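You operate a simulated robot arm through the tools that you are given. There is no shell and no other tool.

You are at the controls of a simulated robot arm. One attempt, no reset.

Task
Put things in order on the sample table top. At the end: the blue lamp cover stands where the orange lamp cover stood; the orange lamp cover stands where the red suction cup stood; the tall white filter stands where the blue lamp cover stood; the red suction cup from the sample table top is on the white plate; whatever was shut is shut again. Leave all else as you found it, and nothing knocked over.

The check looks at the end state, three seconds after you hand in, the way a careful person would. Anything else that was tipped, shoved, dropped, spilled or broken makes it a failure. A push-on lid holds only when it is set on centred and level and pressed home; a screw cap is set on level and turned clockwise until tight.

Robot
A 7-joint arm with a two-finger parallel gripper, fixed in place. Base frame: the origin is at the foot of the arm, x ahead of it, y to its left, z up; the work surface is at about z = 0. Readings come in m, degrees, newtons and seconds.
With the tool pointing down near the work surface it reaches from about 0.24 to 0.62 m from the base axis. Its first joint turns from -66.0 to 66.0 degrees. Payload 2.6 kg.
The tool frame sits at the grasp point between the pads (the TCP): z along the fingers, y along the line on which they close. The tips reach 0.03 m beyond it. Largest opening 0.094 m; finger width 0.028, thickness 0.01; the body of the gripper, 0.05 by 0.096 m, starts 0.055 m behind the TCP.
Orientation is that of the tool frame in the base frame, as a unit quaternion [w, x, y, z]. With the fingers straight down and closing along the base's y, the tool's x points along the base's -x, its y along +y and its z along -z.

Tools
- The arm moves only by the tool drive_tool. Its argument "targets" is a list that holds one entry, the list of rows, each a list of 7 numbers: the shift along the base's x, y, z in cm, then the turn, a rotation vector about the base's x, y, z in rad, then the finger opening in cm, from 0 to 9.4. In form: [[[tx, ty, tz, ax, ay, az, claw], ...]]. A call has 1 to 20 rows; each row shifts and turns the commanded pose from where the row before left it. A row lasts 0.2 s, in which the tool goes at most 0.05 m and 8.6 degrees; a call with a longer step from one row to the next is refused whole, and so is a gripper value outside its range. Where a pose cannot be reached the arm comes as near as it can. A force on the tool above 40 N (or 10 N above the force at the start of the call, whichever is more), or a blocked arm, ends the call early, and 0.2 s more pass. The fingers move at their own pace (about 0.072 m/s each) and stop on an object; they squeeze with about 34 N. The grip force told is the motor's: it shows also when the fingers shut on nothing. Time passes only in rows, and 0.2 s behind the last, so rows that do not move let the fingers close. The reply holds the time, the measured pose of the TCP, the force on the tool along the base axes, the opening and the grip force, in the units named above and with some noise, with the torque about the TCP (base axes, N m) and any sound that the robot's microphone picked up, and new pictures: "pictures" is both (left out), scene, wrist or none.
- Cameras (640 x 400 px; columns grow to the right, rows downward): "scene" is fixed at [0.0318, 0.4374, 0.5496]; the picture's right is [-0.76, -0.65, 0.00], its down [-0.45, 0.54, -0.71] and it looks along [0.46, -0.54, -0.70] (base axes); focal length 294 px, centre (320, 200). "wrist" rides on the gripper at [0.076, 0.014, -0.102] in the tool frame; the picture's right is [-0.18, 0.98, 0.00], its down [-0.75, -0.14, -0.64] and it looks along [-0.63, -0.12, 0.77] (tool axes); focal length 243 px, centre (320, 200). There is no depth. A picture from a camera that has moved, and an enlarged one, comes with that camera's place and axes in the base frame and with its lens.
- enlarge(camera, box): a new picture of the part [left, top, right, bottom] of that camera's present view, enlarged. No time passes.
- sign_off(): hands the job in; it is judged then, once.

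Nothing tells you positions but the pictures and the camera data. Unless the task says otherwise, let go and move clear before handing in.

The tools are called after "Call:" as a command line: name --argument value ..., lists and objects as JSON in quotes. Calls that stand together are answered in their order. drive_tool: Moves the arm, as the interface text tells. Its arguments: {"type":"object","properties":{"targets":{"type":"array","items":{"type":"array","items":{"type":"array","items":{"type":"number"}}}},"pictures":{"type":"string","enum":["both","scene","wrist","none"]}},"required":["targets"]} The other tools are called the same way: enlarge (camera, box) takes an enlarged picture of a part of a camera's view; sign_off () hands the job in.

At the start:

```text
t: 0.0
position: [0.3673, 0.1005, 0.2484]
tool_rot: [0.0, 0.0, 1.0, 0.0]
wrist_force: [-0.6, -0.4, -0.7]
torque: [0.05, 0.01, 0.0]
finger_gap: 0.094
finger_force: 0.1
```

scene: 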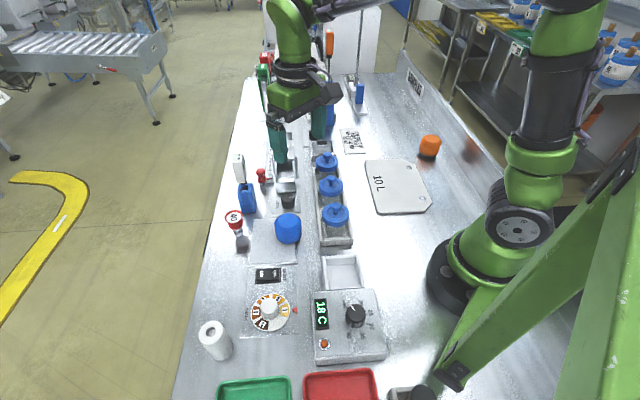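
wrist: 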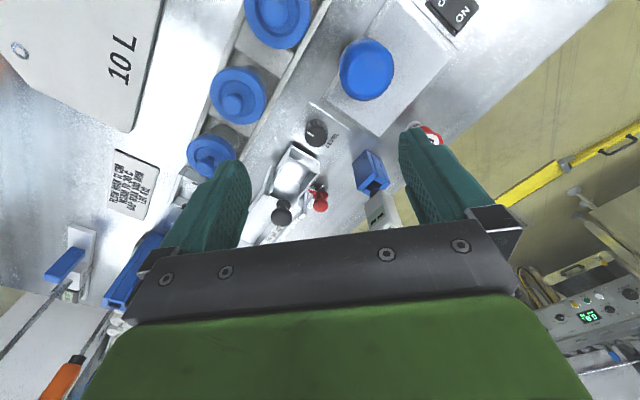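

The scene shows a bench with a blue cap on a grey plate, an orange cap to the right, a white cylinder in the lower left, and a red item near the left edge. I'll take enlarged pictures to identify each one before I move.

Call:
enlarge --camera "scene" --box '[200, 120, 360, 220]'

Call:
enlarge --camera "scene" --box '[180, 200, 340, 300]'

Call:
enlarge --camera "scene" --box '[180, 250, 420, 400]'

Call:
enlarge --camera "scene" --box '[320, 60, 480, 220]'

Call:
enlarge --camera "wrist" --box '[200, 60, 460, 240]'

```text
4.00 times, centred on (280, 170) of scene
camera zoom: at [0.0318, 0.4374, 0.5496], right [-0.76, -0.65, 0.0], down [-0.45, 0.54, -0.71], along [0.46, -0.54, -0.7], focal length 1176 px, centre (480, 320)
```

zoom: 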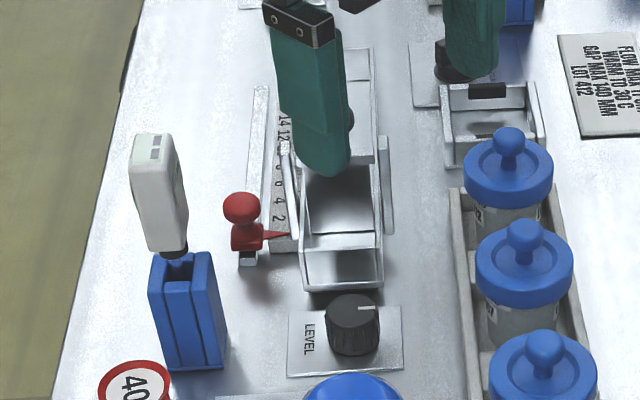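

```text
4.00 times, centred on (260, 250) of scene
camera zoom: at [0.0318, 0.4374, 0.5496], right [-0.76, -0.65, 0.0], down [-0.45, 0.54, -0.71], along [0.46, -0.54, -0.7], focal length 1176 px, centre (560, 0)
```

zoom: 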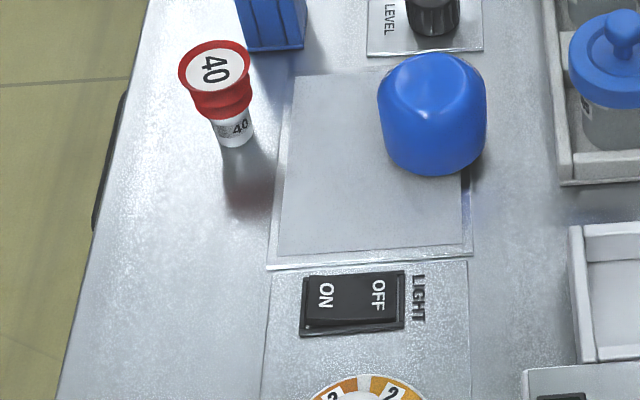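

```text
2.67 times, centred on (300, 325) of scene
camera zoom: at [0.0318, 0.4374, 0.5496], right [-0.76, -0.65, 0.0], down [-0.45, 0.54, -0.71], along [0.46, -0.54, -0.7], focal length 784 px, centre (373, -133)
```

zoom: 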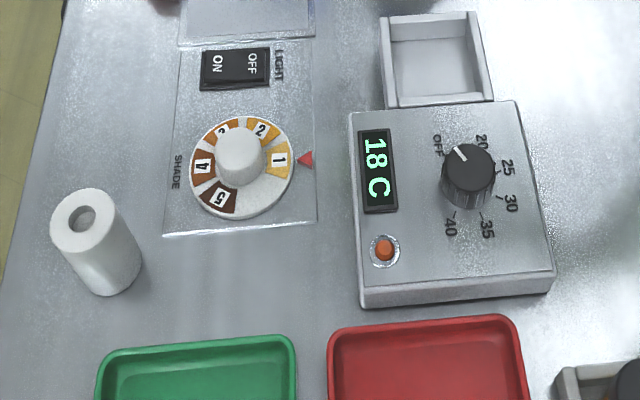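

```text
2.50 times, centred on (400, 140) of scene
camera zoom: at [0.0318, 0.4374, 0.5496], right [-0.76, -0.65, 0.0], down [-0.45, 0.54, -0.71], along [0.46, -0.54, -0.7], focal length 735 px, centre (120, 350)
```

zoom: 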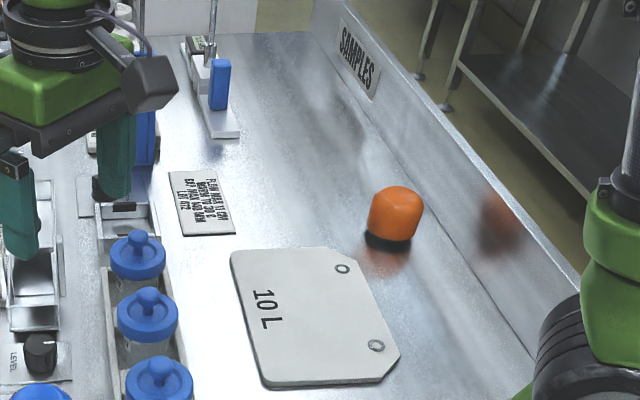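

```text
2.22 times, centred on (330, 150) of wrist
camera zoom: at [0.2897, 0.1143, 0.3516], right [0.18, 0.98, 0.0], down [0.75, -0.14, 0.64], along [0.63, -0.12, -0.77], focal length 539 px, centre (298, 311)
```

zoom: 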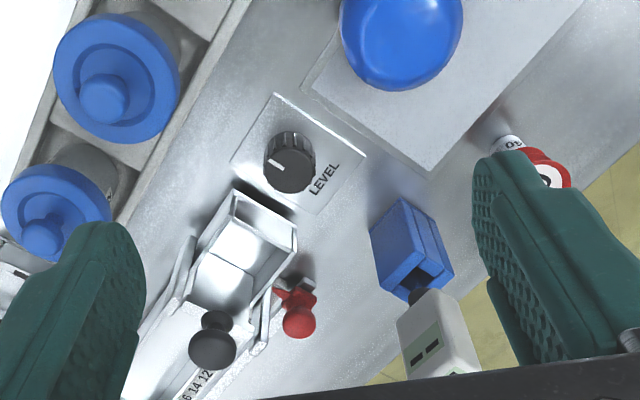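

Orange cover is near (0.27,-0.35), blue cover near (0.37,0.15), white filter near (0.275,0.42), and a red "40" item near (0.46,0.23). The far end of the bench isn't clear, so I'll raise the arm and look around before deciding.

Call:
drive_tool --targets '[[[-2, -3, 3, 0, 0, 0, 9.4], [-2, -3, 3, 0, 0, 0, 9.4], [-1, -3, 3, 0, 0, 0, 9.4], [0, -3, 2, 0, 0, 0, 9.4], [0, 0, 0, 0, 0, 0, 9.4]]]'

```text
t: 1.2
position: [0.3165, -0.0189, 0.3595]
tool_rot: [0.0, -0.001, 1.0, 0.0]
wrist_force: [0.1, 0.0, 0.2]
torque: [-0.01, -0.02, -0.01]
finger_gap: 0.0939
finger_force: 0.0
camera wrist: at [0.2391, -0.0044, 0.4618], right [0.18, 0.98, 0.0], down [0.75, -0.14, 0.64], along [0.63, -0.12, -0.77], focal length 243 px, centre (320, 200)
```

scene: 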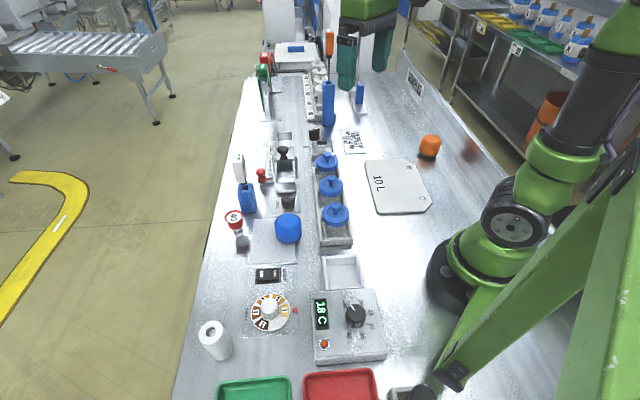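
wrist: 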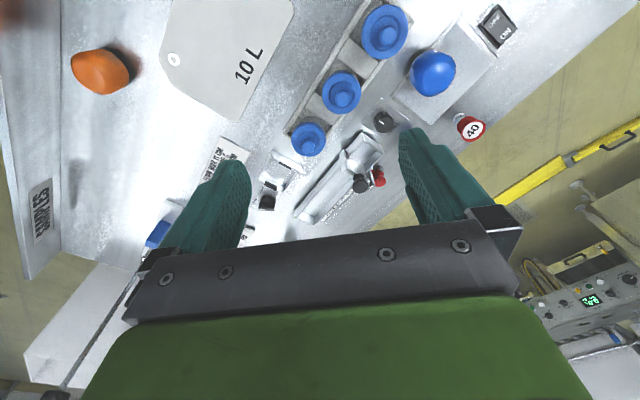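

Call:
enlarge --camera "scene" --box '[230, 40, 390, 140]'

Call:
enlarge --camera "scene" --box '[220, 120, 340, 200]'

Call:
enlarge --camera "scene" --box '[200, 200, 280, 250]'

Call:
enlarge --camera "wrist" --box '[260, 0, 520, 160]'

Call:
enlarge --camera "scene" --box '[200, 340, 460, 400]'

```text
4.00 times, centred on (310, 90) of scene
camera zoom: at [0.0318, 0.4374, 0.5496], right [-0.76, -0.65, 0.0], down [-0.45, 0.54, -0.71], along [0.46, -0.54, -0.7], focal length 1176 px, centre (360, 640)
```

zoom: 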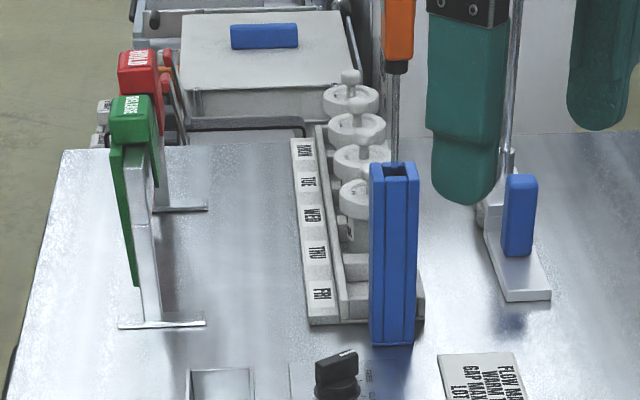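

```text
5.00 times, centred on (280, 160) of scene
camera zoom: at [0.0318, 0.4374, 0.5496], right [-0.76, -0.65, 0.0], down [-0.45, 0.54, -0.71], along [0.46, -0.54, -0.7], focal length 1470 px, centre (520, 400)
```

zoom: 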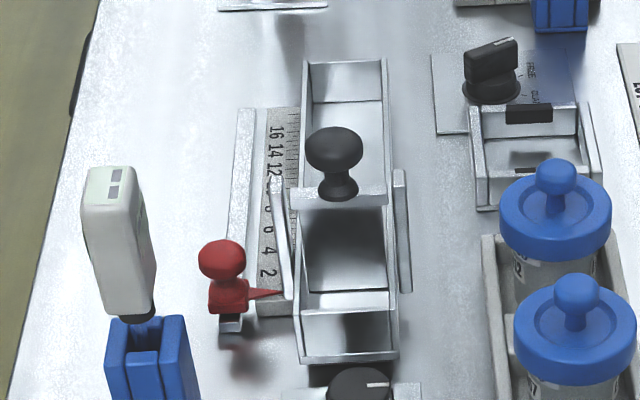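

```text
8.00 times, centred on (240, 225) of scene
camera zoom: at [0.0318, 0.4374, 0.5496], right [-0.76, -0.65, 0.0], down [-0.45, 0.54, -0.71], along [0.46, -0.54, -0.7], focal length 2352 px, centre (960, 0)
```

zoom: 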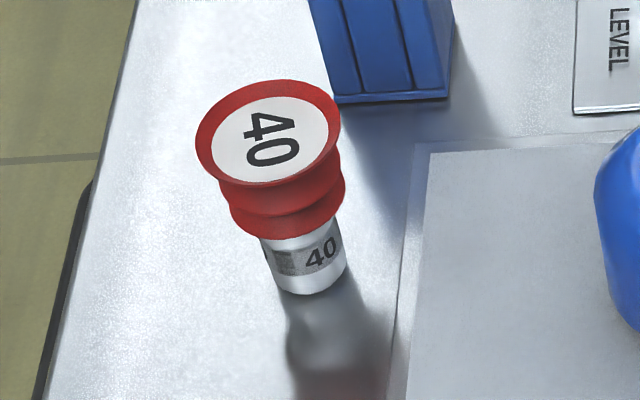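

```text
2.46 times, centred on (390, 80) of wrist
camera zoom: at [0.2391, -0.0044, 0.4618], right [0.18, 0.98, 0.0], down [0.75, -0.14, 0.64], along [0.63, -0.12, -0.77], focal length 597 px, centre (148, 495)
```

zoom: 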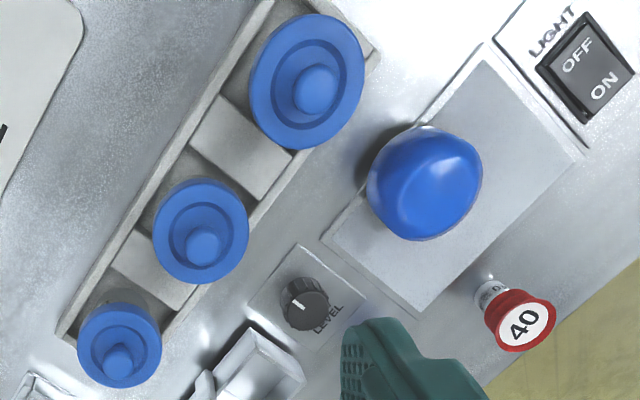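

```text
2.46 times, centred on (330, 370) of scene
camera zoom: at [0.0318, 0.4374, 0.5496], right [-0.76, -0.65, 0.0], down [-0.45, 0.54, -0.71], along [0.46, -0.54, -0.7], focal length 724 px, centre (295, -218)
```

zoom: 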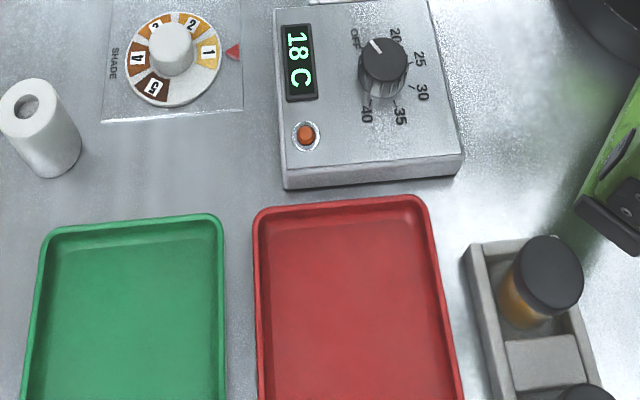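

The red "40" bellows on a silver stem matches the red suction cup. The off-white "10 L" plate is the likely white plate. Next I'll look to the right-hand side for any other plate or suction cup.

Call:
drive_tool --targets '[[[0, -1.5, 1, 0, 0, -0.14, 9.4], [-0.5, -1.5, 1, 0, 0, -0.14, 9.4], [-0.5, -1.5, 0, 0, 0, -0.14, 9.4], [-0.5, -1.5, 0, 0, 0, -0.14, 9.4], [-0.5, -1.5, 0, 0, 0, -0.14, 9.4], [-0.5, -1.5, 0, 0, 0, -0.14, 9.4], [-0.5, -1.5, 0, 0, 0, -0.14, 9.4], [0, 0, 0, 0, 0, -0.14, 9.4], [0, 0, 0, 0, 0, 0, 9.4]]]'

```text
t: 3.2
position: [0.2862, -0.1252, 0.3796]
tool_rot: [0.0, 0.531, 0.847, -0.001]
wrist_force: [0.1, 0.8, -0.2]
torque: [0.03, -0.02, 0.01]
finger_gap: 0.0937
finger_force: 0.1
camera wrist: at [0.2647, -0.0507, 0.4828], right [0.97, 0.26, 0.0], down [0.2, -0.74, 0.64], along [0.17, -0.62, -0.77], focal length 243 px, centre (320, 200)
```

scene: 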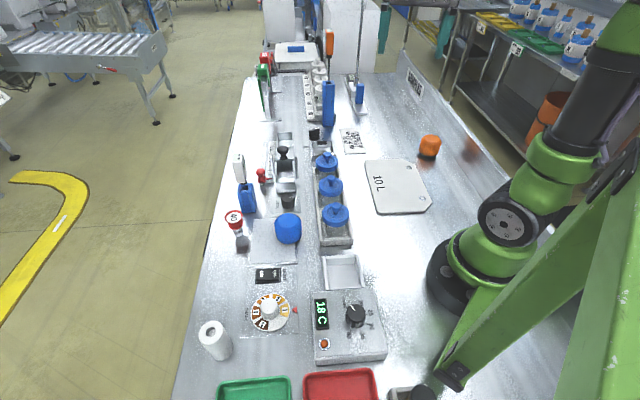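
wrist: 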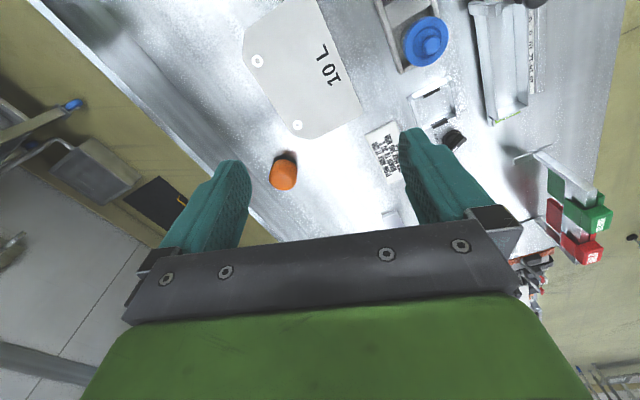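

Nothing else plate-like shows on the right. I'll look at the left and near side now, around the trays and the filter.

Call:
drive_tool --targets '[[[0, 2, 0, 0, 0, 0.14, 9.4], [0, 2, 0, 0, 0, 0.14, 9.4], [0, 2, 0, 0, 0, 0.14, 9.4], [0, 2, 0, 0, 0, 0.14, 9.4], [0, 2, 0, 0, 0, 0.14, 9.4], [0, 2, 0, 0, 0, 0.14, 9.4], [0, 2, 0, 0, 0, 0.14, 9.4], [0, 2, 0, 0, 0, 0.14, 9.4], [0, 2, 0, 0, 0, 0.14, 9.4], [0, 2, 0, 0, 0, 0.14, 9.4], [0, 2, 0, 0, 0, 0.14, 9.4], [0, 2, 0, 0, 0, 0.14, 9.4], [0, 1, 0, 0, 0, 0.14, 9.4], [0, 1, 0, 0, 0, 0.14, 9.4], [0, 0, 0, 0, 0, 0.14, 9.4], [0, 0, 0, 0, 0, 0.14, 9.4], [0, 0, 0, 0, 0, 0, 9.4]]]'

```text
t: 6.8
position: [0.2869, 0.1348, 0.38]
tool_rot: [0.0, -0.532, 0.847, 0.0]
wrist_force: [0.8, 0.1, -0.3]
torque: [0.0, 0.0, 0.0]
finger_gap: 0.0939
finger_force: 0.0
camera wrist: at [0.2398, 0.0729, 0.4817], right [-0.81, 0.59, 0.0], down [0.45, 0.62, 0.64], along [0.38, 0.52, -0.77], focal length 243 px, centre (320, 200)
```

scene: 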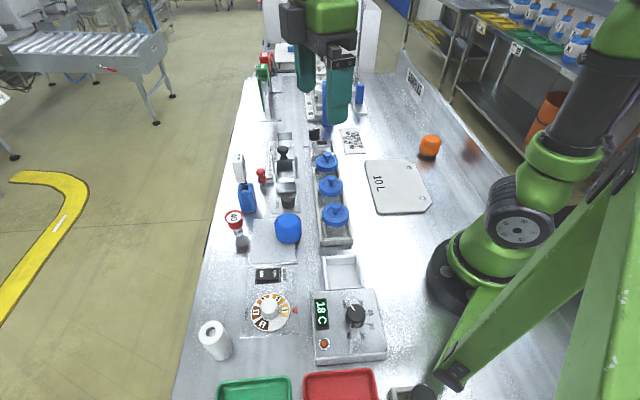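
wrist: 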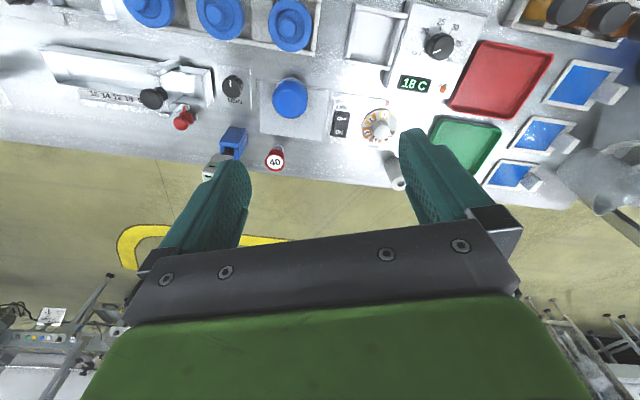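

Call:
enlarge --camera "wrist" --box '[400, 0, 640, 220]'

Call:
enlarge --camera "wrist" --box '[220, 50, 440, 190]'

Call:
enlarge --camera "scene" --box '[240, 200, 320, 270]'

```text
1.82 times, centred on (520, 110) of wrist
camera zoom: at [0.2398, 0.0729, 0.4817], right [-0.81, 0.59, 0.0], down [0.45, 0.62, 0.64], along [0.38, 0.52, -0.77], focal length 441 px, centre (-44, 364)
```

zoom: 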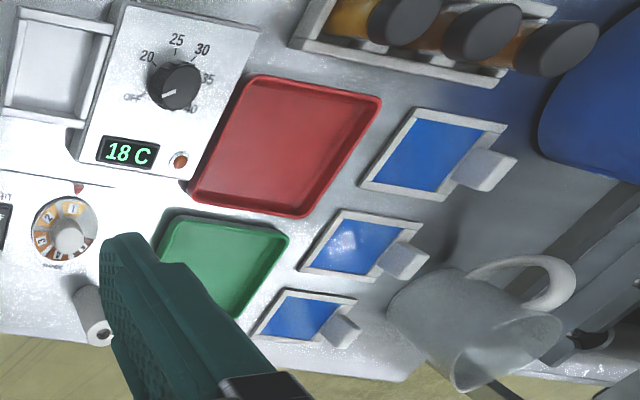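

```text
2.86 times, centred on (330, 120) of wrist
camera zoom: at [0.2398, 0.0729, 0.4817], right [-0.81, 0.59, 0.0], down [0.45, 0.62, 0.64], along [0.38, 0.52, -0.77], focal length 693 px, centre (291, 429)
```

zoom: 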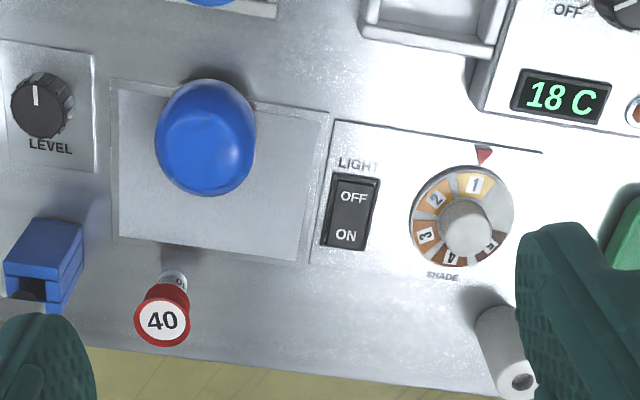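

```text
5.71 times, centred on (280, 235) of scene
camera zoom: at [0.0318, 0.4374, 0.5496], right [-0.76, -0.65, 0.0], down [-0.45, 0.54, -0.71], along [0.46, -0.54, -0.7], focal length 1680 px, centre (549, 0)
```

zoom: 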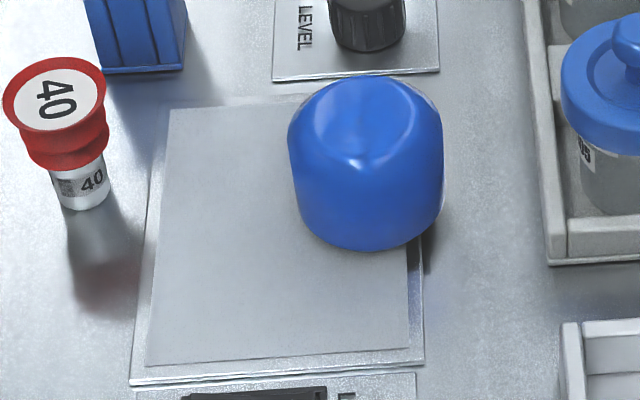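

I take the red "40" piece as the suction cup and the "10 L" board as the white plate. My order is cup to plate, orange to the cup's spot, blue to the orange spot, then filter to the blue spot, starting with a move above the cup.

Call:
drive_tool --targets '[[[1.61, 0.83, -1.6, 0, 0, -0.138, 7], [1.61, 0.83, -1.6, 0, 0, -0.138, 7], [1.61, 0.83, -1.6, 0, 0, -0.138, 7], [1.61, 0.83, -1.6, 0, 0, -0.138, 7], [1.61, 0.83, -1.6, 0, 0, -0.138, 7], [1.61, 0.83, -1.6, 0, 0, -0.138, 7], [1.61, 0.83, -1.6, 0, 0, -0.138, 7], [1.61, 0.83, -1.6, 0, 0, -0.138, 7], [1.61, 0.83, -1.6, 0, 0, -0.138, 7], [1.61, 0.83, -1.6, 0, 0, -0.138, 7], [1.61, 0.83, -1.6, 0, 0, -0.138, 7], [0, 0, 0, 0, 0, 0, 7]]]'

```text
t: 9.4
position: [0.4612, 0.2264, 0.2024]
tool_rot: [0.0, 0.199, 0.98, 0.0]
wrist_force: [0.1, -0.7, 0.4]
torque: [0.02, 0.02, -0.02]
finger_gap: 0.07
finger_force: 0.1
camera wrist: at [0.3968, 0.2688, 0.3048], right [0.55, 0.83, 0.0], down [0.64, -0.42, 0.64], along [0.54, -0.35, -0.77], focal length 243 px, centre (320, 200)
```

scene: 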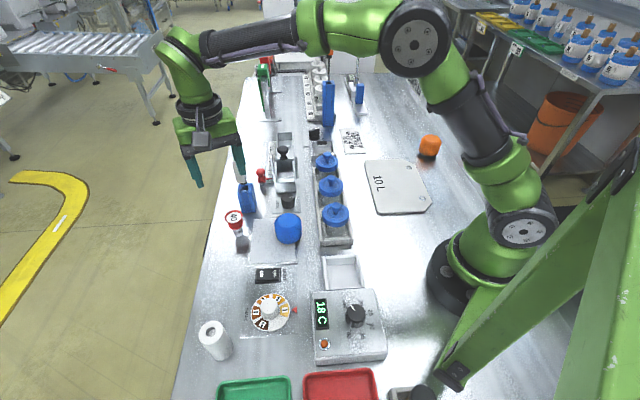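
wrist: 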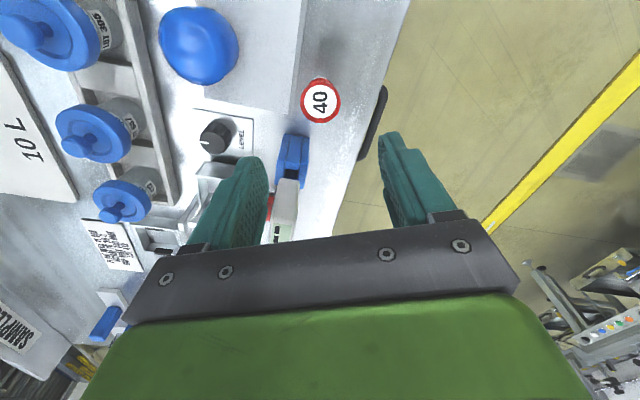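

The cup face sits at pixel (320,102), which puts it near (0.464,0.226), as expected. I'll take a closer look before going down.

Call:
enlarge --camera "wrist" --box '[240, 50, 400, 150]'

Call:
enlarge --camera "scene" --box '[190, 150, 310, 250]'

```text
4.00 times, centred on (320, 100) of wrist
camera zoom: at [0.3968, 0.2688, 0.3048], right [0.55, 0.83, 0.0], down [0.64, -0.42, 0.64], along [0.54, -0.35, -0.77], focal length 970 px, centre (320, 600)
```

zoom: 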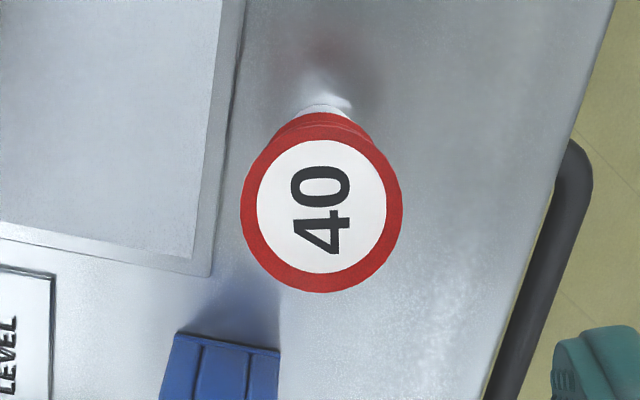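

```text
4.00 times, centred on (250, 200) of scene
camera zoom: at [0.0318, 0.4374, 0.5496], right [-0.76, -0.65, 0.0], down [-0.45, 0.54, -0.71], along [0.46, -0.54, -0.7], focal length 1176 px, centre (600, 200)
```

zoom: 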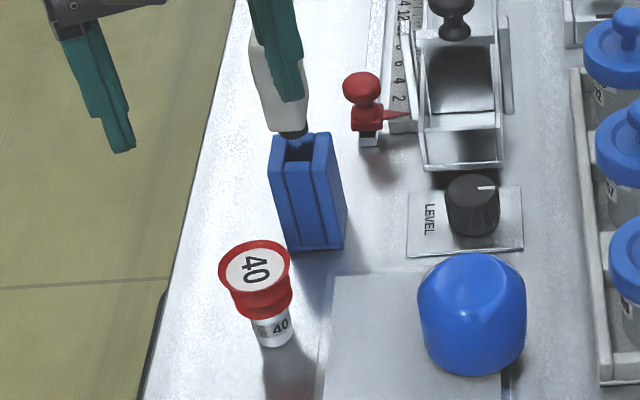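

The cup is centred between the fingers after a small shift. I'll go straight down around it with the tips about 1.3 cm above the table, without closing yet.

Call:
drive_tool --targets '[[[0.28, -0.07, -3, 0, 0, 0, 7], [0, 0, -3, 0, 0, 0, 7], [0, 0, -3, 0, 0, 0, 7], [0, 0, -2, 0, 0, 0, 7], [0, 0, -2, 0, 0, 0, 7], [0, 0, -1.5, 0, 0, 0, 7], [0, 0, -1.2, 0, 0, 0, 7], [0, 0, 0, 0, 0, 0, 7]]]'

```text
t: 11.2
position: [0.466, 0.226, 0.0458]
tool_rot: [0.0, 0.198, 0.98, 0.0]
wrist_force: [0.0, -0.5, -0.2]
torque: [-0.03, -0.01, -0.02]
finger_gap: 0.0699
finger_force: 0.1
camera wrist: at [0.4003, 0.2688, 0.148], right [0.55, 0.83, 0.0], down [0.64, -0.42, 0.64], along [0.54, -0.35, -0.77], focal length 243 px, centre (320, 200)
```

scene: 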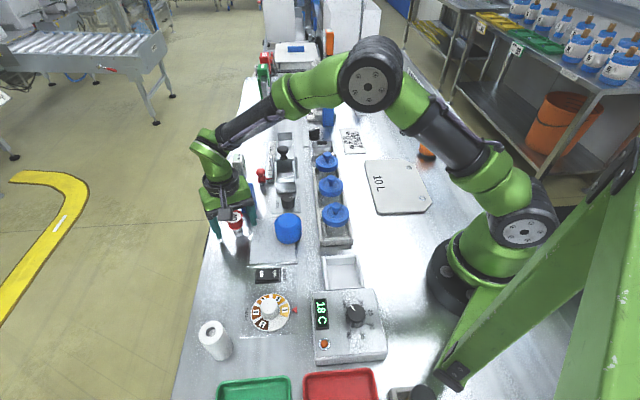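
wrist: 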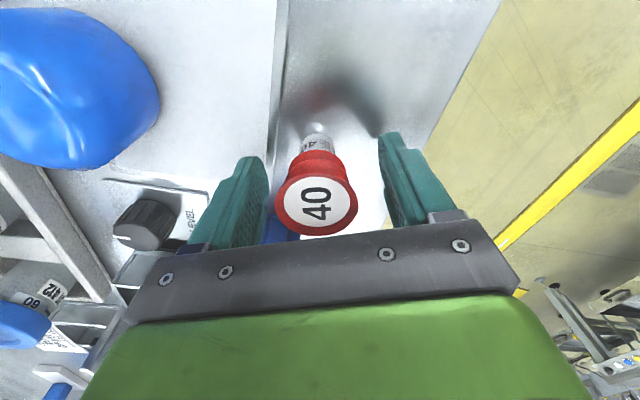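

The fingers straddle the cup with room on both sides. I'll close on it now and check the gap.

Call:
drive_tool --targets '[[[-0.1, -0.1, 0, 0, 0, 0, 5], [0, 0, 0, 0, 0, 0, 2], [0, 0, 0, 0, 0, 0, 2], [0, 0, 0, 0, 0, 0, 2]]]'

Call:
enlarge --camera "wrist" --box '[220, 100, 420, 260]'

```text
t: 12.2
position: [0.4653, 0.2248, 0.0464]
tool_rot: [0.0, 0.198, 0.98, -0.001]
wrist_force: [-0.6, 0.4, 1.0]
torque: [-0.02, 0.01, 0.03]
finger_gap: 0.0379
finger_force: 33.7
camera wrist: at [0.3996, 0.2677, 0.1487], right [0.55, 0.83, 0.0], down [0.64, -0.42, 0.64], along [0.54, -0.35, -0.77], focal length 243 px, centre (320, 200)
```

scene: 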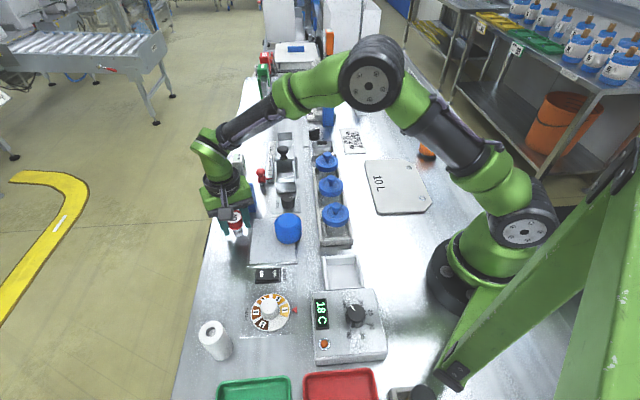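
wrist: 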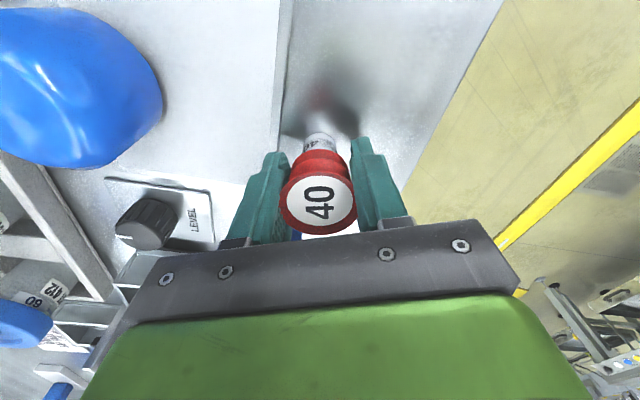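

```text
2.50 times, centred on (320, 180) of wrist
camera zoom: at [0.3996, 0.2677, 0.1487], right [0.55, 0.83, 0.0], down [0.64, -0.42, 0.64], along [0.54, -0.35, -0.77], focal length 606 px, centre (320, 250)
```

zoom: 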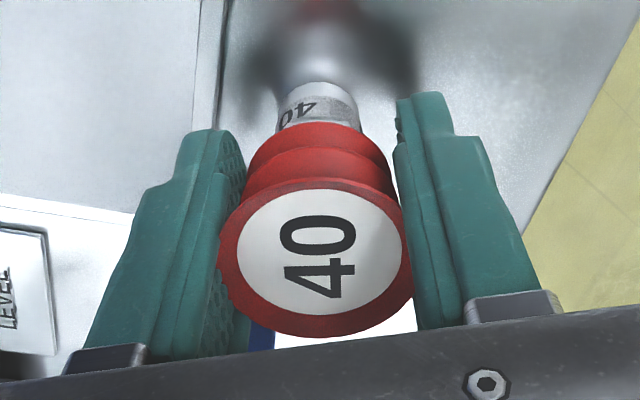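

The grip holds, with the gap at 3.8 cm and 34 N. I'll lift the cup well clear and carry it across to above the plate.

Call:
drive_tool --targets '[[[0, 0, 1, 0, 0, 0, 2], [0, 0, 3, 0, 0, 0, 2], [0, 0, 4, 0, 0, 0, 2], [0, 0, 4, 0, 0, 0, 2], [0, 0, 4, 0, 0, 0, 2], [0, 0, 4, 0, 0, 0, 2], [-1.4, -3, 0, 0, 0, 0, 2], [-1.4, -3, 0, 0, 0, 0, 2], [-1.4, -3, 0, 0, 0, 0, 2], [-1.4, -3, 0, 0, 0, 0, 2], [-1.4, -3, 0, 0, 0, 0, 2], [-1.4, -3, 0, 0, 0, 0, 2], [-1.4, -3, 0, 0, 0, 0, 2], [-1.4, -3, 0, 0, 0, 0, 2], [-1.4, -3, 0, 0, 0, 0, 2], [-1.4, -3, 0, 0, 0, 0, 2], [-1.4, -3, 0, 0, 0, 0, 2], [-1.4, -3, 0, 0, 0, 0, 2], [-1.4, -3, 0, 0, 0, 0, 2], [0, 0, 0, 0, 0, 0, 2]]]'

```text
t: 16.4
position: [0.286, -0.1667, 0.244]
tool_rot: [0.0, 0.198, 0.98, 0.0]
wrist_force: [0.1, 0.6, -0.6]
torque: [-0.02, -0.02, -0.01]
finger_gap: 0.0375
finger_force: 33.9
camera wrist: at [0.2196, -0.1233, 0.3469], right [0.55, 0.83, 0.0], down [0.64, -0.42, 0.64], along [0.54, -0.35, -0.77], focal length 243 px, centre (320, 200)
```

scene: 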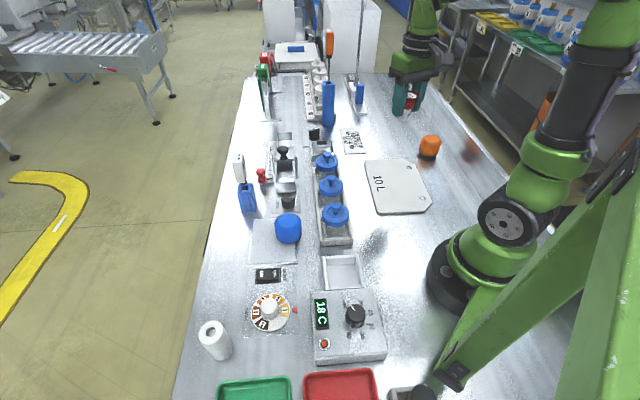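
wrist: 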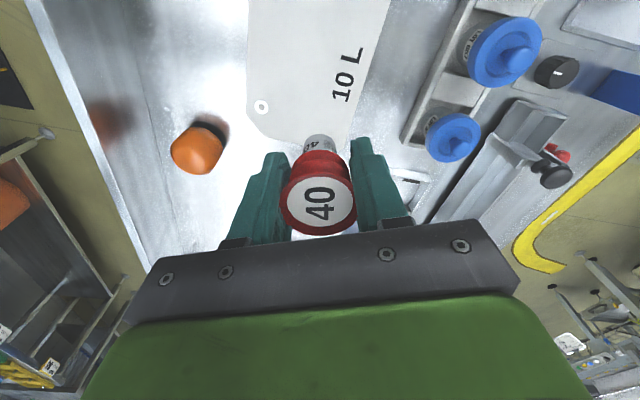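

The cup hangs level and is above the middle of the plate, well inside its edges. I'll lower most of the way quickly, then approach contact in small steps.

Call:
drive_tool --targets '[[[0, 0, -4, 0, 0, 0, 2], [0, 0, -4, 0, 0, 0, 2], [0, 0, -4, 0, 0, 0, 2], [0, 0, -3, 0, 0, 0, 2], [0, 0, -2, 0, 0, 0, 2], [0, 0, -1, 0, 0, 0, 2], [0, 0, 0, 0, 0, 0, 2]]]'

Call:
enlarge --camera "scene" --box '[340, 120, 460, 220]'

```text
t: 18.0
position: [0.286, -0.1637, 0.0644]
tool_rot: [-0.001, 0.198, 0.98, 0.0]
wrist_force: [-0.1, -0.7, -0.2]
torque: [0.03, -0.02, 0.0]
finger_gap: 0.0377
finger_force: 33.9
camera wrist: at [0.2189, -0.1214, 0.1673], right [0.55, 0.83, 0.0], down [0.64, -0.42, 0.64], along [0.54, -0.35, -0.77], focal length 243 px, centre (320, 200)
```

scene: 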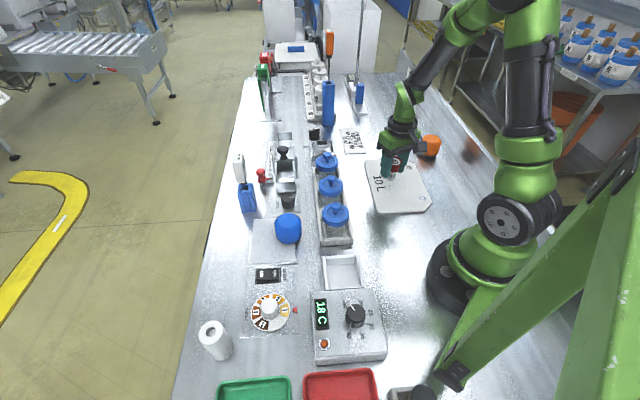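
wrist: 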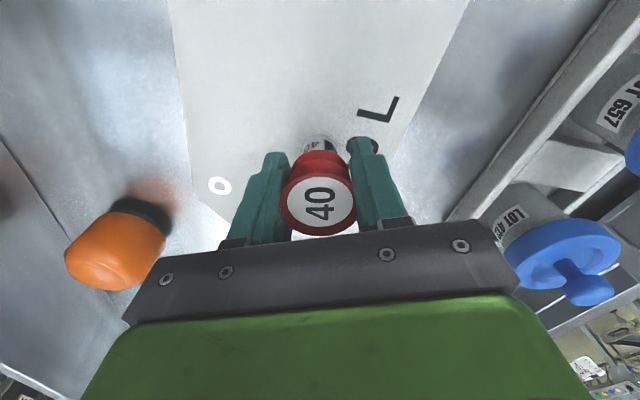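

```text
4.00 times, centred on (400, 170) of scene
camera zoom: at [0.0318, 0.4374, 0.5496], right [-0.76, -0.65, 0.0], down [-0.45, 0.54, -0.71], along [0.46, -0.54, -0.7], focal length 1176 px, centre (0, 320)
```

zoom: 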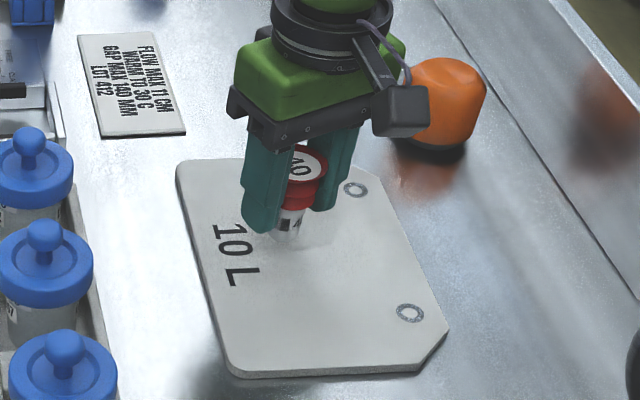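

The cup is about 1.3 cm above the plate. I'll step down gently and watch the force.

Call:
drive_tool --targets '[[[0, 0, -0.3, 0, 0, 0, 2], [0, 0, -0.3, 0, 0, 0, 2], [0, 0, -0.3, 0, 0, 0, 2], [0, 0, -0.1, 0, 0, 0, 2], [0, 0, 0, 0, 0, 0, 2]]]' --pictures "none"

Call:
drive_tool --targets '[[[0, 0, -0.1, 0, 0, 0, 2], [0, 0, -0.1, 0, 0, 0, 2], [0, 0, 0, 0, 0, 0, 2]]]' --pictures "none"

Call:
enlarge --camera "scene" --box '[370, 150, 430, 190]'

```text
t: 19.2
position: [0.2837, -0.1654, 0.0551]
tool_rot: [0.0, 0.198, 0.98, 0.0]
wrist_force: [0.3, 0.1, -0.1]
torque: [0.03, 0.01, 0.0]
finger_gap: 0.0375
finger_force: 34.1
```

```text
t: 20.0
position: [0.2853, -0.1658, 0.0539]
tool_rot: [-0.001, 0.198, 0.98, 0.0]
wrist_force: [-2.2, 1.2, 6.2]
torque: [0.05, 0.06, 0.0]
finger_gap: 0.0376
finger_force: 34.0
```

```text
10.00 times, centred on (400, 170) of scene
camera zoom: at [0.0318, 0.4374, 0.5495], right [-0.76, -0.65, 0.0], down [-0.45, 0.54, -0.71], along [0.46, -0.54, -0.7], focal length 2940 px, centre (-480, 500)
```

zoom: 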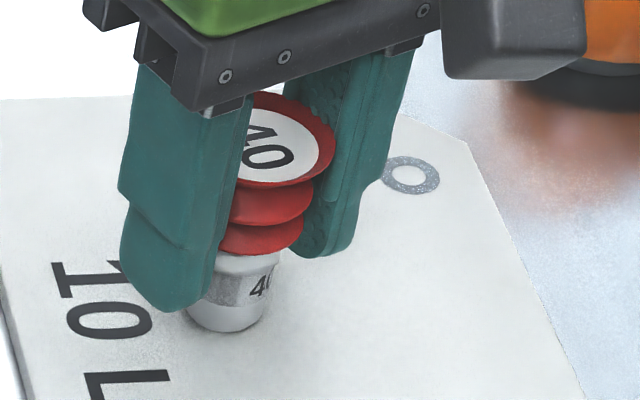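

The cup touches the plate with about 6 N. I'll let go gradually and rise straight up.

Call:
drive_tool --targets '[[[0, 0, 0, 0, 0, 0, 4], [0, 0, 0, 0, 0, 0, 5], [0, 0, 0, 0, 0, 0, 7], [0, 0, 0, 0, 0, 0, 7], [0, 0, 2, 0, 0, 0, 7], [0, 0, 4, 0, 0, 0, 7], [0, 0, 4, 0, 0, 0, 7], [0, 0, 4, 0, 0, 0, 7], [0, 0, 3, 0, 0, 0, 7], [0, 0, 0, 0, 0, 0, 7]]]'

Call:
enlarge --camera "scene" --box '[350, 130, 450, 220]'

Call:
enlarge --camera "wrist" --box '[160, 40, 400, 190]'

```text
t: 22.2
position: [0.2848, -0.1663, 0.2237]
tool_rot: [0.0, 0.199, 0.98, 0.0]
wrist_force: [0.5, -0.7, 0.3]
torque: [-0.01, 0.02, 0.04]
finger_gap: 0.07
finger_force: 0.1
camera wrist: at [0.2187, -0.1236, 0.3268], right [0.55, 0.83, 0.0], down [0.64, -0.42, 0.64], along [0.54, -0.35, -0.77], focal length 243 px, centre (320, 200)
```

scene: 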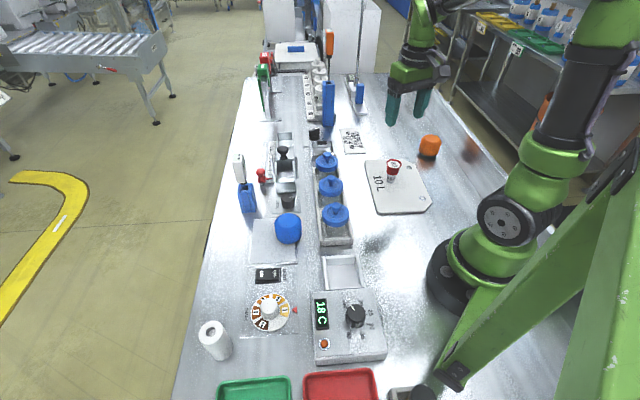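
wrist: 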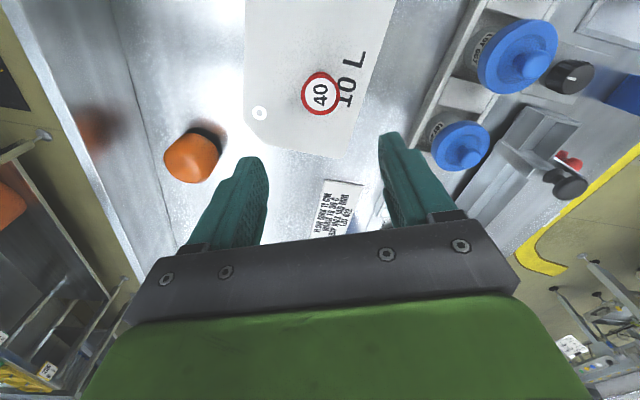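

```text
4.44 times, centred on (400, 175) of scene
camera zoom: at [0.0318, 0.4374, 0.5496], right [-0.76, -0.65, 0.0], down [-0.45, 0.54, -0.71], along [0.46, -0.54, -0.7], focal length 1307 px, centre (-36, 311)
```

zoom: 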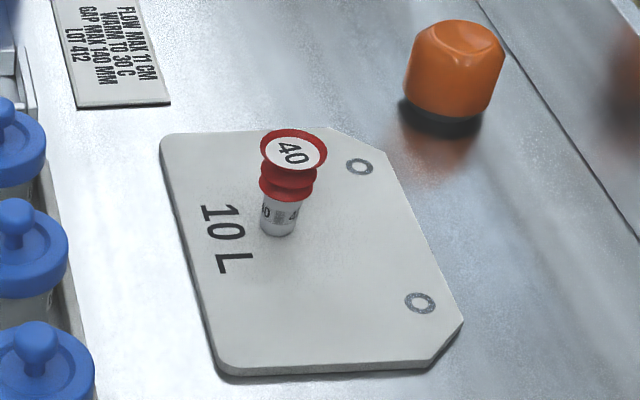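

```text
2.67 times, centred on (280, 115) of wrist
camera zoom: at [0.2187, -0.1236, 0.3268], right [0.55, 0.83, 0.0], down [0.64, -0.42, 0.64], along [0.54, -0.35, -0.77], focal length 647 px, centre (427, 427)
```

zoom: 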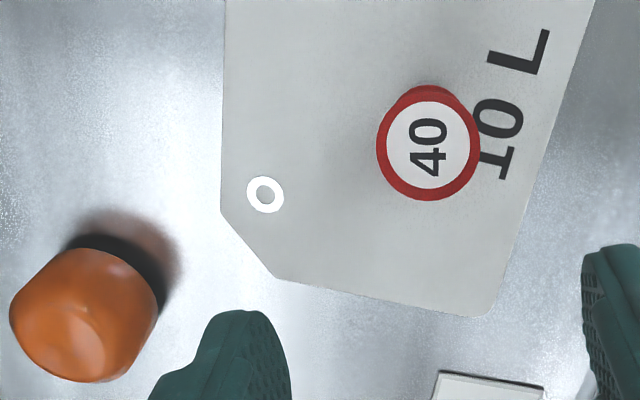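

The cup stands upright on the plate. Next is the orange cover, which seems to have a dark base and sits about 8 cm from the rear wall. I'll move above it and turn so the fingers close square to the wall.

Call:
drive_tool --targets '[[[-0.36, -3.2, -0.4, 0, 0, -0.0774, 8], [-0.36, -3.2, -0.4, 0, 0, -0.0774, 8], [-0.36, -3.2, -0.4, 0, 0, -0.0774, 8], [-0.36, -3.2, -0.4, 0, 0, -0.0774, 8], [-0.36, -3.2, -0.4, 0, 0, -0.0774, 8], [0, -3, 0, 0, 0, 0, 8], [0, 0, 0, 0, 0, 0, 8]]]'

Call:
enlarge --camera "wrist" --box '[200, 20, 440, 170]'

Call:
enlarge --camera "scene" --box '[400, 120, 460, 170]'

```text
t: 23.8
position: [0.2656, -0.3551, 0.2035]
tool_rot: [0.0, 0.383, 0.924, 0.0]
wrist_force: [0.4, -0.5, 0.3]
torque: [-0.02, -0.03, 0.01]
finger_gap: 0.08
finger_force: 0.1
camera wrist: at [0.2204, -0.2907, 0.306], right [0.82, 0.57, 0.0], down [0.43, -0.63, 0.64], along [0.36, -0.53, -0.77], focal length 243 px, centre (320, 200)
```

scene: 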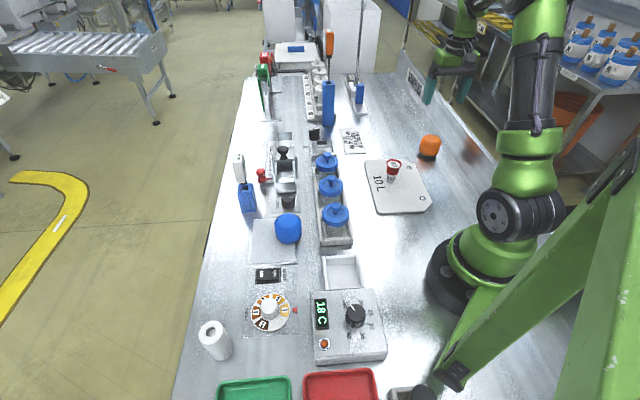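
wrist: 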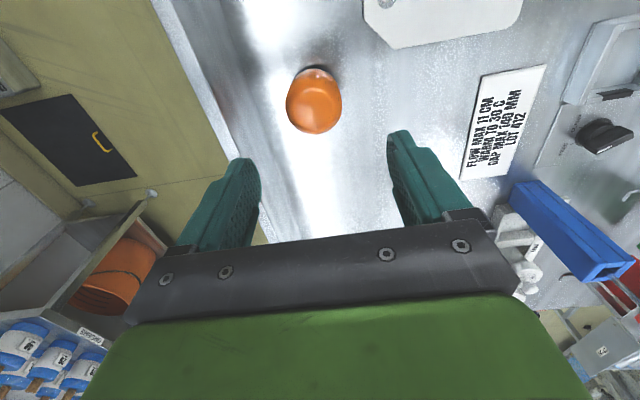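

```text
2.67 times, centred on (320, 95) of wrist
camera zoom: at [0.2204, -0.2907, 0.306], right [0.82, 0.57, 0.0], down [0.43, -0.63, 0.64], along [0.36, -0.53, -0.77], focal length 647 px, centre (320, 480)
```

zoom: 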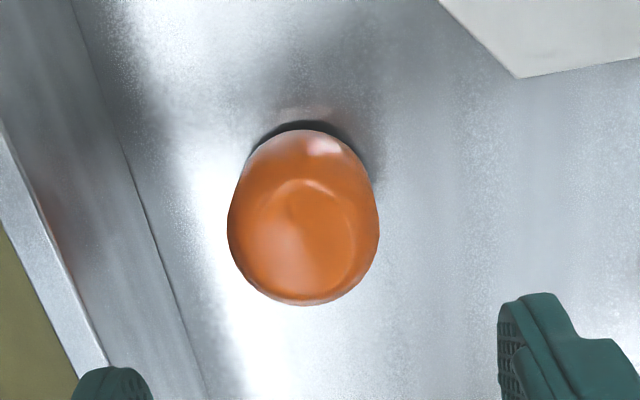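

```text
8.00 times, centred on (430, 145) of scene
camera zoom: at [0.0318, 0.4373, 0.5496], right [-0.76, -0.65, 0.0], down [-0.45, 0.54, -0.71], along [0.46, -0.54, -0.7], focal length 2352 px, centre (-560, 640)
```

zoom: 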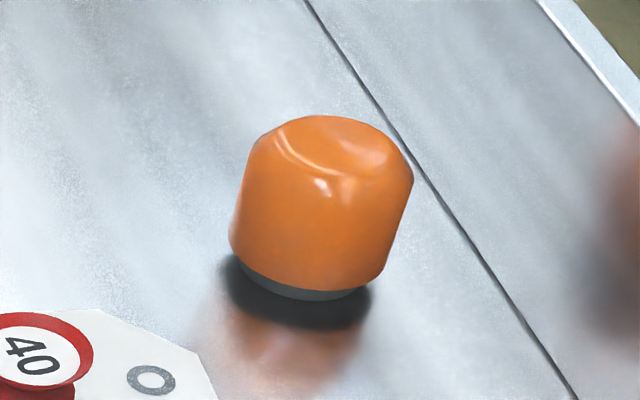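

The orange cover is near (0.266,-0.367), about 6.2 cm wide and 5 cm tall, and the wall leaves about 2 cm outside the open fingers. I'll centre and go partway down to check alignment.

Call:
drive_tool --targets '[[[0.1, -1.2, -2, 0, 0, 0, 8], [0, 0, -3, 0, 0, 0, 8], [0, 0, -3, 0, 0, 0, 8], [0, 0, -2, 0, 0, 0, 8], [0, 0, 0, 0, 0, 0, 8]]]'

Call:
enlarge --camera "wrist" --box '[200, 60, 440, 210]'

```text
t: 25.0
position: [0.2664, -0.3679, 0.1052]
tool_rot: [0.0, 0.383, 0.924, 0.0]
wrist_force: [0.0, -0.4, -0.3]
torque: [0.03, 0.01, 0.0]
finger_gap: 0.0799
finger_force: 0.0
camera wrist: at [0.2215, -0.3036, 0.2069], right [0.82, 0.57, 0.0], down [0.43, -0.63, 0.64], along [0.36, -0.53, -0.77], focal length 243 px, centre (320, 200)
```

scene: 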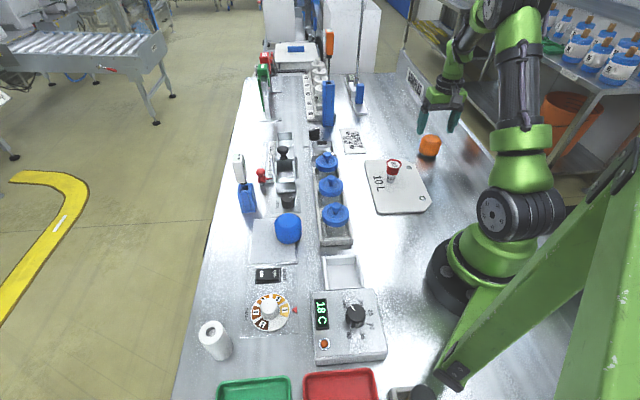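
wrist: 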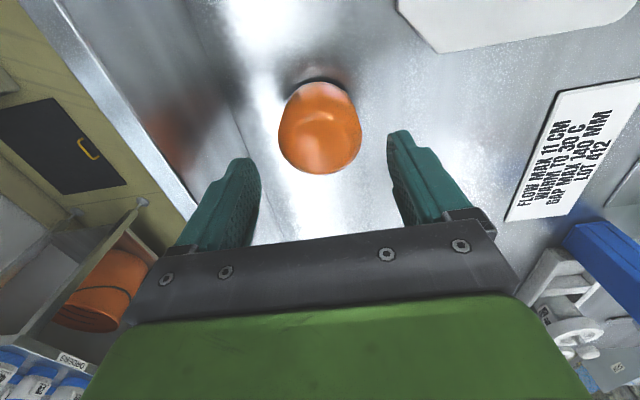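

```text
2.67 times, centred on (320, 135) of wrist
camera zoom: at [0.2215, -0.3036, 0.2069], right [0.82, 0.57, 0.0], down [0.43, -0.63, 0.64], along [0.36, -0.53, -0.77], focal length 647 px, centre (320, 373)
```

zoom: 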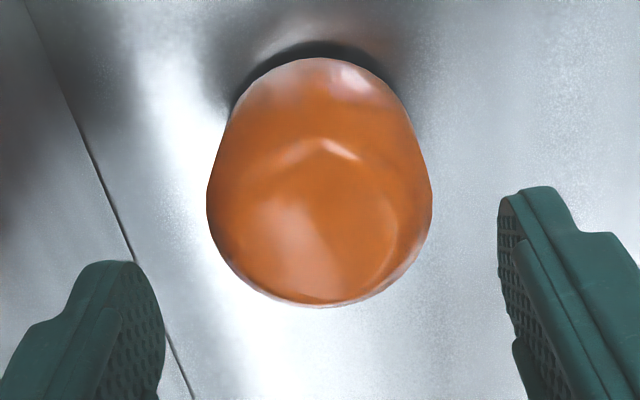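

The cover sits centred between the fingers. I'll go down the rest of the way without closing.

Call:
drive_tool --targets '[[[0, 0, -2, 0, 0, 0, 8], [0, 0, -2, 0, 0, 0, 8], [0, 0, -1.5, 0, 0, 0, 8], [0, 0, -1.0, 0, 0, 0, 8], [0, 0, -0.4, 0, 0, 0, 8], [0, 0, 0, 0, 0, 0, 8]]]'

Call:
enlarge --camera "wrist" --box '[200, 100, 440, 250]'

Call:
enlarge --camera "scene" --box '[400, 110, 480, 170]'

```text
t: 26.4
position: [0.2675, -0.3671, 0.0342]
tool_rot: [0.0, 0.383, 0.924, 0.001]
wrist_force: [0.9, -0.4, -0.2]
torque: [0.0, 0.0, 0.01]
finger_gap: 0.0798
finger_force: 0.1
camera wrist: at [0.2221, -0.3032, 0.1371], right [0.82, 0.57, 0.0], down [0.43, -0.63, 0.64], along [0.36, -0.53, -0.77], focal length 243 px, centre (320, 200)
```

scene: 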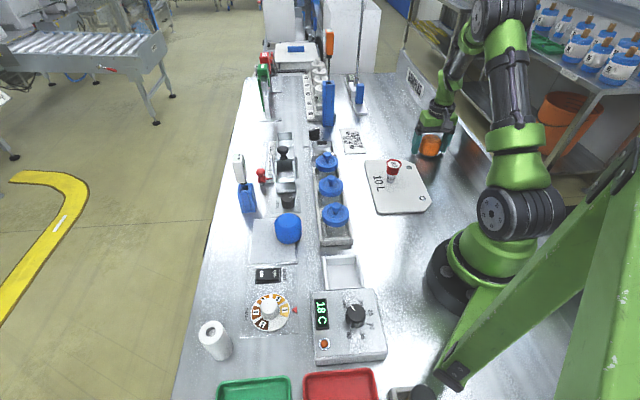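
wrist: 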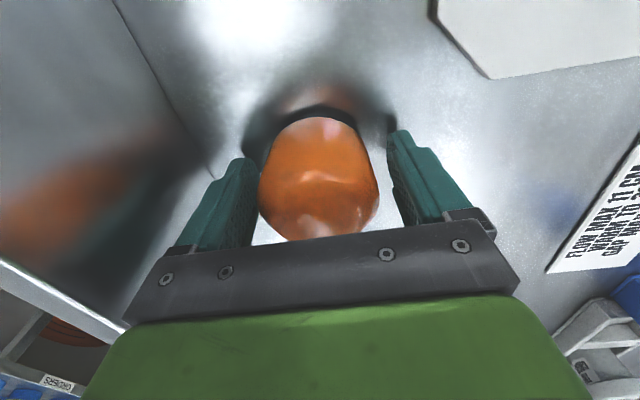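

```text
2.67 times, centred on (320, 175) of wrist
camera zoom: at [0.2221, -0.3032, 0.1371], right [0.82, 0.57, 0.0], down [0.43, -0.63, 0.64], along [0.36, -0.53, -0.77], focal length 647 px, centre (320, 267)
```

zoom: 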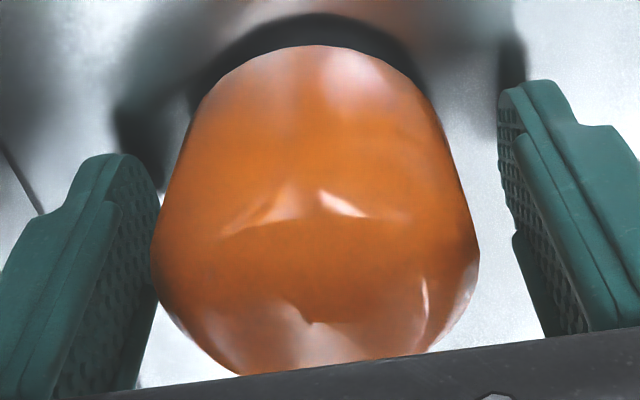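

```text
6.67 times, centred on (440, 140) of scene
camera zoom: at [0.0318, 0.4374, 0.5496], right [-0.76, -0.65, 0.0], down [-0.45, 0.54, -0.71], along [0.46, -0.54, -0.7], focal length 1960 px, centre (-480, 600)
```

zoom: 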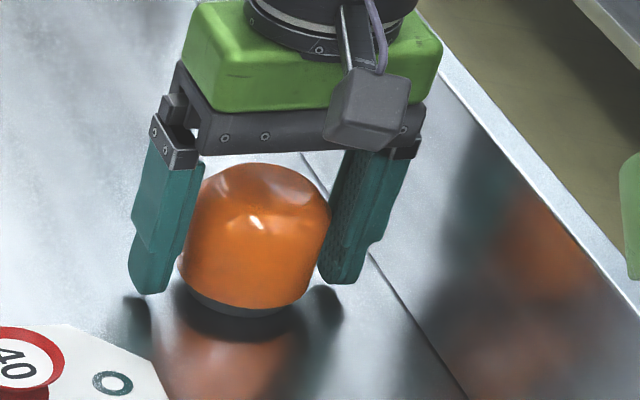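

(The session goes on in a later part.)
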